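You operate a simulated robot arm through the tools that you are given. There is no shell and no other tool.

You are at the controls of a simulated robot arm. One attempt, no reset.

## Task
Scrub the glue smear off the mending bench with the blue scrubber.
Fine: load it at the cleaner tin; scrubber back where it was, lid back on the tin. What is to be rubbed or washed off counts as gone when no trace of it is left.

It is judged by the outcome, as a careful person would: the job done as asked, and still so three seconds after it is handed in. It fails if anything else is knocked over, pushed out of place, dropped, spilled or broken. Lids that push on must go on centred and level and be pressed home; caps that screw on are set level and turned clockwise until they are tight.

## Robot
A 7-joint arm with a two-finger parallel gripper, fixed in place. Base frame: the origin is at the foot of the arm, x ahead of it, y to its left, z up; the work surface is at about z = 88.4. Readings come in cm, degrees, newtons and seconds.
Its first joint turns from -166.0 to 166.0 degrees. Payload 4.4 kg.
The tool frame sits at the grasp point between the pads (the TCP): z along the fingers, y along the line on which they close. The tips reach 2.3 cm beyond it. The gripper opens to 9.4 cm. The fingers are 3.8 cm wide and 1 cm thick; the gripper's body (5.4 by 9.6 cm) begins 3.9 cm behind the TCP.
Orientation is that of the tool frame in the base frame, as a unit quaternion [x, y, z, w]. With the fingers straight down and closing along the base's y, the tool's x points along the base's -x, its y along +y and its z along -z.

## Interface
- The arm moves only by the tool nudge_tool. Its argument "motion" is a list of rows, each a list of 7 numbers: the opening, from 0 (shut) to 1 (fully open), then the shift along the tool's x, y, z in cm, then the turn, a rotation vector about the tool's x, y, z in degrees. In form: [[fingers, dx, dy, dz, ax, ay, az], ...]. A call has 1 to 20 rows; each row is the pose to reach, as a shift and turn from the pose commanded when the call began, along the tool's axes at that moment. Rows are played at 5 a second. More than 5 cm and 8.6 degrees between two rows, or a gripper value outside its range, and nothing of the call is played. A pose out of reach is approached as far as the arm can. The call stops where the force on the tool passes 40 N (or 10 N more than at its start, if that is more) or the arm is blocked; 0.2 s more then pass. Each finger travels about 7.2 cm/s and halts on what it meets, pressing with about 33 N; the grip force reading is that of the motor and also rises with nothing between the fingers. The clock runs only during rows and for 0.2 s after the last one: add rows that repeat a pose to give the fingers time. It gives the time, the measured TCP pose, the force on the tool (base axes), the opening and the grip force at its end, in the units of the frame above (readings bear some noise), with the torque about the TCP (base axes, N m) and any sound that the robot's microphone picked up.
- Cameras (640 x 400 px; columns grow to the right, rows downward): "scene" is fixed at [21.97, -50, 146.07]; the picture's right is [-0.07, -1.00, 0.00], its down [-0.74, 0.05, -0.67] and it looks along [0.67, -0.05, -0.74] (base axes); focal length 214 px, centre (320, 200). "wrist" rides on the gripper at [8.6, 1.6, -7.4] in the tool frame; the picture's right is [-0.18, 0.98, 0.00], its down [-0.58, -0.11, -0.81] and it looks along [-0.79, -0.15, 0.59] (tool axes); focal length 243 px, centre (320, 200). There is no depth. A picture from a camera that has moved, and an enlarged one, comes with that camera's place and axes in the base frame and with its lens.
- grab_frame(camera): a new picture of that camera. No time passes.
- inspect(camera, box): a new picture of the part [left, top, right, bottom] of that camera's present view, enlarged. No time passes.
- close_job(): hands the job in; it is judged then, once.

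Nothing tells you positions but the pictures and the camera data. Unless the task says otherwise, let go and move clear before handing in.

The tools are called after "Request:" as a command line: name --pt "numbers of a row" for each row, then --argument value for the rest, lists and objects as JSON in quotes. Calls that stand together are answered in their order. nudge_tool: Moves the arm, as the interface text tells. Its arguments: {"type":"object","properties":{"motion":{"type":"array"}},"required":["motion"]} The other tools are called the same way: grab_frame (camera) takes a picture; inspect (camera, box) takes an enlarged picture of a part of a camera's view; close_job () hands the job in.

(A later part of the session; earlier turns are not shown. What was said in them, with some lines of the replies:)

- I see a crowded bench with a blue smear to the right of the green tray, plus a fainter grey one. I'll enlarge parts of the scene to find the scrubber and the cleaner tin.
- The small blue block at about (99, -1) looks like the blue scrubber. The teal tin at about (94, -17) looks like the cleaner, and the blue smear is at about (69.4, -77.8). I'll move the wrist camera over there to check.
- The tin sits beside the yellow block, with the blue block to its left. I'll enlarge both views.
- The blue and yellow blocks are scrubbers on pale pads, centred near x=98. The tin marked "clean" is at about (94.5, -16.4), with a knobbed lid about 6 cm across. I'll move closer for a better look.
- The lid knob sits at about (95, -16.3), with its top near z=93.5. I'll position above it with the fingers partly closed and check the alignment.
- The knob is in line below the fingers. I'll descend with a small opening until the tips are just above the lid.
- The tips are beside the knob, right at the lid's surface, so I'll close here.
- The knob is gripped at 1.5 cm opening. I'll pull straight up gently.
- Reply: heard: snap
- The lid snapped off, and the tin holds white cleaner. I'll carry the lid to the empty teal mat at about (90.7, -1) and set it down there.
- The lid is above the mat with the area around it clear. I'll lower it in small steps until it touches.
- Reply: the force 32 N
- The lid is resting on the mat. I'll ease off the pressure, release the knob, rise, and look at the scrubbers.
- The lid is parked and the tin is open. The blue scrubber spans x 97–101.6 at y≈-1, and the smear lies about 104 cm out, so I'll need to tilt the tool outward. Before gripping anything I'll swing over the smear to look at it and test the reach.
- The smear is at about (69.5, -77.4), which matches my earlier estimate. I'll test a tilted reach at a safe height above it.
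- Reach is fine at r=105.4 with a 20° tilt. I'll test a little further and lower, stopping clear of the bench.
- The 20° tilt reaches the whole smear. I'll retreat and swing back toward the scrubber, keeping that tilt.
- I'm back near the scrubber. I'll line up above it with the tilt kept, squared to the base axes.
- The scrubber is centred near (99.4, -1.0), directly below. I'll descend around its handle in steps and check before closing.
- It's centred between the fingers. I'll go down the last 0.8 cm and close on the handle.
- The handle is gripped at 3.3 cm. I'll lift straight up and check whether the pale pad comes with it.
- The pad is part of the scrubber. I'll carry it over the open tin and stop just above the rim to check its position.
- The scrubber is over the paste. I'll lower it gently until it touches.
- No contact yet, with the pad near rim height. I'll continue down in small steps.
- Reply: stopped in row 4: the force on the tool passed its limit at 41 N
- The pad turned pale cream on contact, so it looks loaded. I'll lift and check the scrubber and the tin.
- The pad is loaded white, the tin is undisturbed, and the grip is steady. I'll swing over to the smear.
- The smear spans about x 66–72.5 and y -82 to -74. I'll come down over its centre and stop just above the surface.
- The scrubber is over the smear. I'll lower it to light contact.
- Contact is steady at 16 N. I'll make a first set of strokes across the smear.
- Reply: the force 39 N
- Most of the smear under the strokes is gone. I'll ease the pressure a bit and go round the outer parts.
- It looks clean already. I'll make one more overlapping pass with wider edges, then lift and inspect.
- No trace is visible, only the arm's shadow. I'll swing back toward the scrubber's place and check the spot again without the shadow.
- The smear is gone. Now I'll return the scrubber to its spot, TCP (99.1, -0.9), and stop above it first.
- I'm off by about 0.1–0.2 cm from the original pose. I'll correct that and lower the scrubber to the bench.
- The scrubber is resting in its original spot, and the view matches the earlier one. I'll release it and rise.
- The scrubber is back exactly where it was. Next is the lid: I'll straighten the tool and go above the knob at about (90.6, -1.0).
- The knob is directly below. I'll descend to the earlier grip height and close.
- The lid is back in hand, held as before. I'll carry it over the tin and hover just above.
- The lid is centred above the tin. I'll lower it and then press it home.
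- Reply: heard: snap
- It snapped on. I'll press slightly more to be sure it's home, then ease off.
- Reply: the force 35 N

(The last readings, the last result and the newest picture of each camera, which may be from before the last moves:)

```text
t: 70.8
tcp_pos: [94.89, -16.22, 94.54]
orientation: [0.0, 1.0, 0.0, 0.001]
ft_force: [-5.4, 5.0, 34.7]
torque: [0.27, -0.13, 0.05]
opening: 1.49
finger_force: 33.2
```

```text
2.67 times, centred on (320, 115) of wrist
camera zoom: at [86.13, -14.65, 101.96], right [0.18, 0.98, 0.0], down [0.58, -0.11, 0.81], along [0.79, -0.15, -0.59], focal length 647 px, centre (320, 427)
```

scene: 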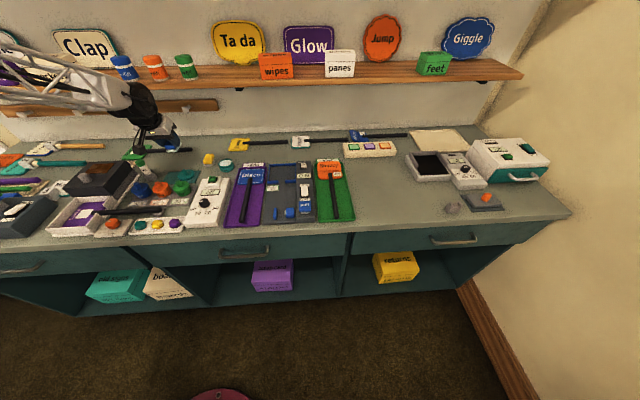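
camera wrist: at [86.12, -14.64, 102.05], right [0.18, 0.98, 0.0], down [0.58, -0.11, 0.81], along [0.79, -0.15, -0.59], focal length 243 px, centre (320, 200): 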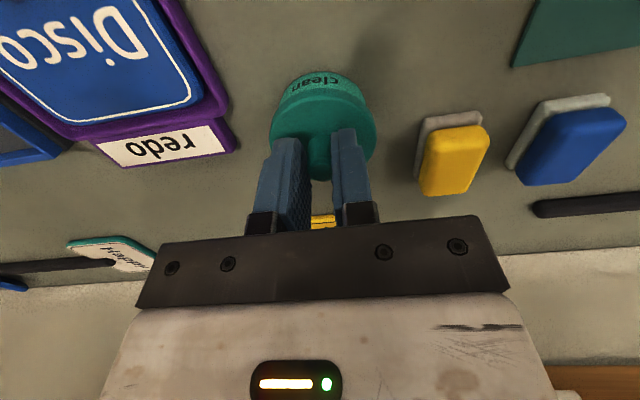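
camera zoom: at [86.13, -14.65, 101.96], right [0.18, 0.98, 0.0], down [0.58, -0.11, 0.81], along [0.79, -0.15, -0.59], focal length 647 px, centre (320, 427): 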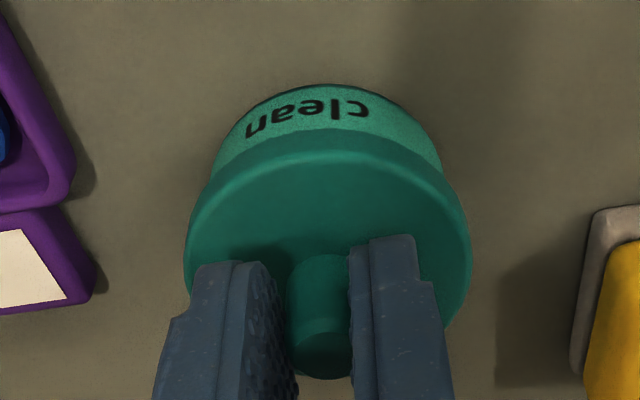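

The lid is seated firmly and level. I'll ease off, open, rise and back away.

Request:
nudge_tool --pt "0.1 0 0 -0.1 0 0 0" --pt "0.1 0 0 -0.2 0 0 0" --pt "0.2 0 0 -0.2 0 0 0" --pt "0.3 0 0 -0.2 0 0 0" --pt "0.4 0 0 -0.2 0 0 0" --pt "0.4 0 0 -0.2 0 0 0" --pt "0.4 0 0 -1.5 0 0 0" --pt "0.4 0 0 -4 0 0 0" --pt "0.4 0 0 -8 0 0 0" --pt "0.4 3 0 -11 0 0 0" --pt "0.4 7 0 -14 0 0 0" --pt "0.4 11 0 -16 0 0 0" --pt "0.4 15 0 -18 0 0 0" --pt "0.4 15 0 -18 0 0 0"

Request:
grab_frame --camera "scene"

Request:
inspect --camera "scene" --box '[160, 120, 260, 195]'

Request:
inspect --camera "scene" --box '[205, 145, 245, 175]'

Request:
inspect --camera "scene" --box '[340, 170, 460, 240]'

Request:
inspect --camera "wrist" --box '[220, 60, 480, 220]'

```text
t: 73.8
tcp_pos: [79.73, -16.27, 112.32]
orientation: [-0.001, 1.0, 0.0, 0.0]
ft_force: [0.7, 0.3, -0.2]
torque: [0.0, -0.01, 0.02]
opening: 3.75
finger_force: 0.2
```

```text
taken
```

scene: 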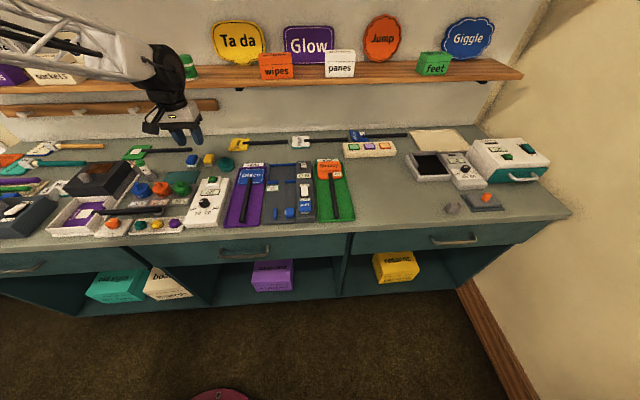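

```text
5.33 times, centred on (210, 158) of scene
camera zoom: at [21.97, -50.0, 146.07], right [-0.07, -1.0, 0.0], down [-0.74, 0.05, -0.67], along [0.67, -0.05, -0.74], focal length 1144 px, centre (907, 427)
```

zoom: 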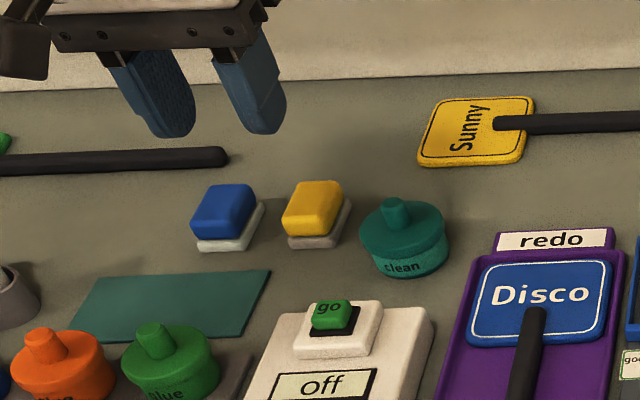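

```text
13.33 times, centred on (225, 160) of scene
camera zoom: at [21.97, -50.0, 146.07], right [-0.07, -1.0, 0.0], down [-0.74, 0.05, -0.67], along [0.67, -0.05, -0.74], focal length 2860 px, centre (1587, 733)
```

zoom: 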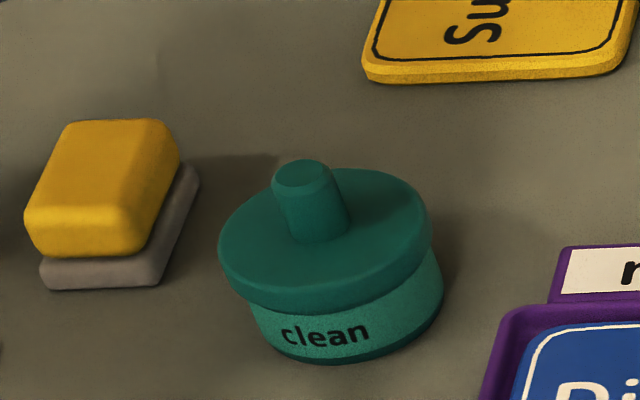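

```text
5.33 times, centred on (400, 205) of scene
camera zoom: at [21.97, -50.0, 146.07], right [-0.07, -1.0, 0.0], down [-0.74, 0.05, -0.67], along [0.67, -0.05, -0.74], focal length 1144 px, centre (-107, 173)
```

zoom: 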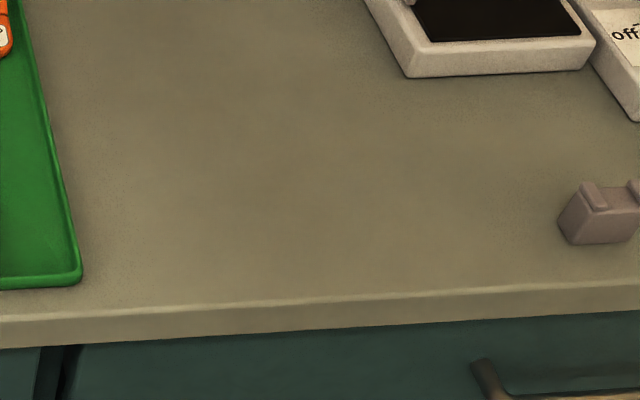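

```text
2.46 times, centred on (350, 140) of wrist
camera zoom: at [71.09, -14.65, 119.81], right [0.18, 0.98, 0.0], down [0.58, -0.11, 0.81], along [0.79, -0.15, -0.59], focal length 597 px, centre (246, 348)
```

zoom: 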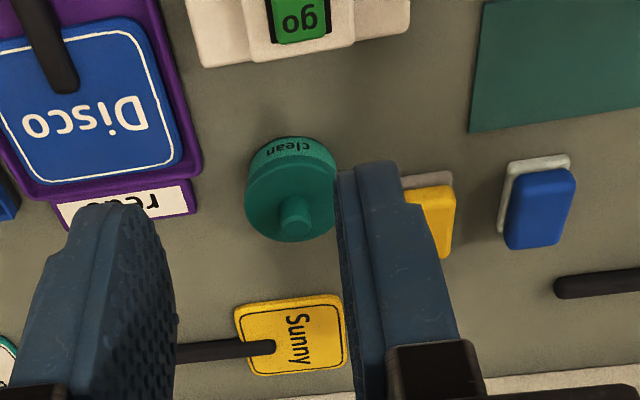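

The tin is closed, the scrubber is in place, and the bench looks clean from here. I'll take one closer look at the smear area with the wrist camera before handing in.

Request:
nudge_tool --pt "0.4 1.9 -3.93 0 0 0 4" --pt "0.4 3.8 -7.87 0 0 0 8" --pt "0.4 5.7 -11.8 0 0 0 12" --pt "0.4 7.6 -15.7 0 0 0 16" --pt "0.4 9.5 -19.7 0 0 0 20" --pt "0.4 11.4 -23.6 0 0 0 24" --pt "0.4 13.2 -27.5 0 0 0 28" --pt "0.4 15.1 -31.5 0 0 0 32" --pt "0.4 17 -35.4 0 0 0 36" --pt "0.4 18.9 -39.3 0 0 0 40" --pt "0.4 20.8 -43.3 0 0 0 44" --pt "0.4 22.7 -47.2 0 0 0 48" --pt "0.4 22.7 -47.2 0 0 0 48"

Request:
grab_frame --camera "wrist"

Request:
inspect --camera "wrist" --box '[240, 60, 440, 185]'

Request:
inspect --camera "scene" --box '[160, 120, 260, 195]'

```text
t: 76.6
tcp_pos: [56.98, -63.47, 112.36]
orientation: [0.407, 0.913, 0.0, 0.0]
ft_force: [-0.2, 0.0, 0.6]
torque: [0.03, -0.02, 0.0]
opening: 3.76
finger_force: 0.0
```

```text
taken
camera wrist: at [52.44, -55.98, 119.77], right [0.85, 0.52, 0.0], down [0.31, -0.51, 0.81], along [0.42, -0.69, -0.59], focal length 243 px, centre (320, 200)
```

wrist: 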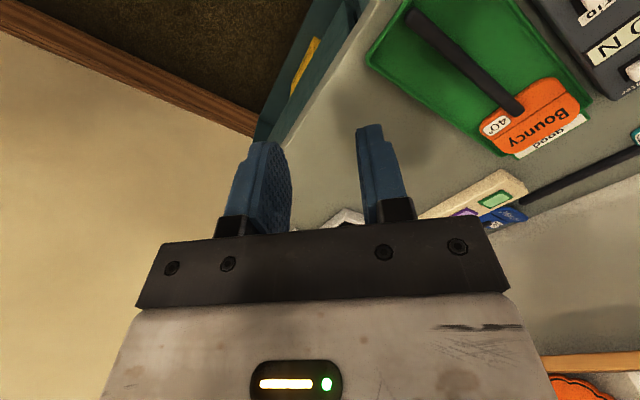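

```text
3.20 times, centred on (340, 122) of wrist
camera zoom: at [52.44, -55.98, 119.77], right [0.85, 0.52, 0.0], down [0.31, -0.51, 0.81], along [0.42, -0.69, -0.59], focal length 776 px, centre (256, 448)
```

zoom: 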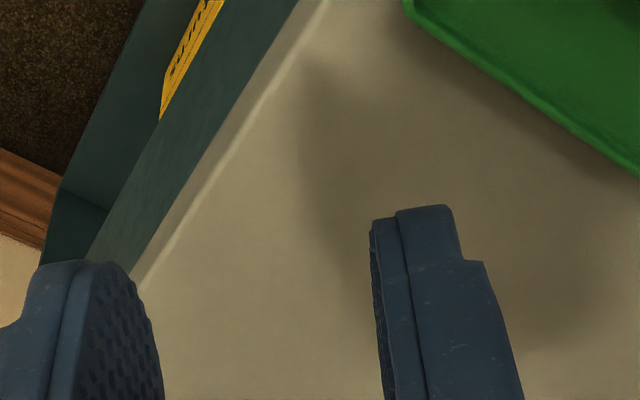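

```text
5.33 times, centred on (210, 158) of scene
camera zoom: at [21.97, -50.0, 146.07], right [-0.07, -1.0, 0.0], down [-0.74, 0.05, -0.67], along [0.67, -0.05, -0.74], focal length 1144 px, centre (907, 427)
```

zoom: 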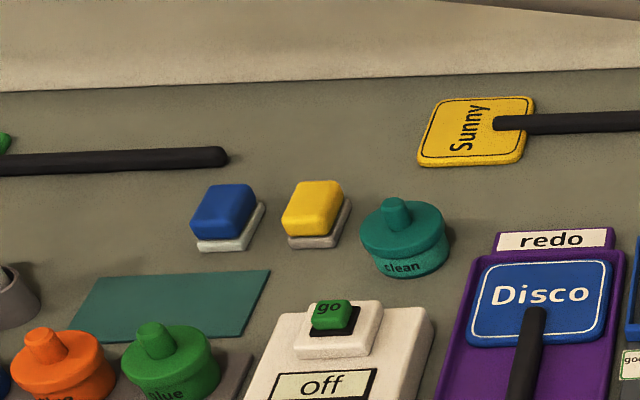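

The smear area is clean with no trace left. The scrubber is back in its place, the lid is pressed home on the tin, and nothing else has moved, so I'm handing in the job.

Request:
close_job

```text
The job is handed in.
```

The glue smear is gone from the mending bench. I checked the spot up close with the wrist camera and saw no trace left.

- **Scrubber:** I loaded the blue scrubber at the cleaner tin and put it back where it was. Its pad is still white with cleaner.
- **Tin:** The lid is back on, centred and level. It snapped shut, and I pressed it once more to be sure.
- **Everything else:** In the camera views, nothing else was moved or knocked over. The lid rested on the empty teal mat while the tin was open, and the mat is clear again.

The gripper is empty and clear of the bench, and the job is handed in.
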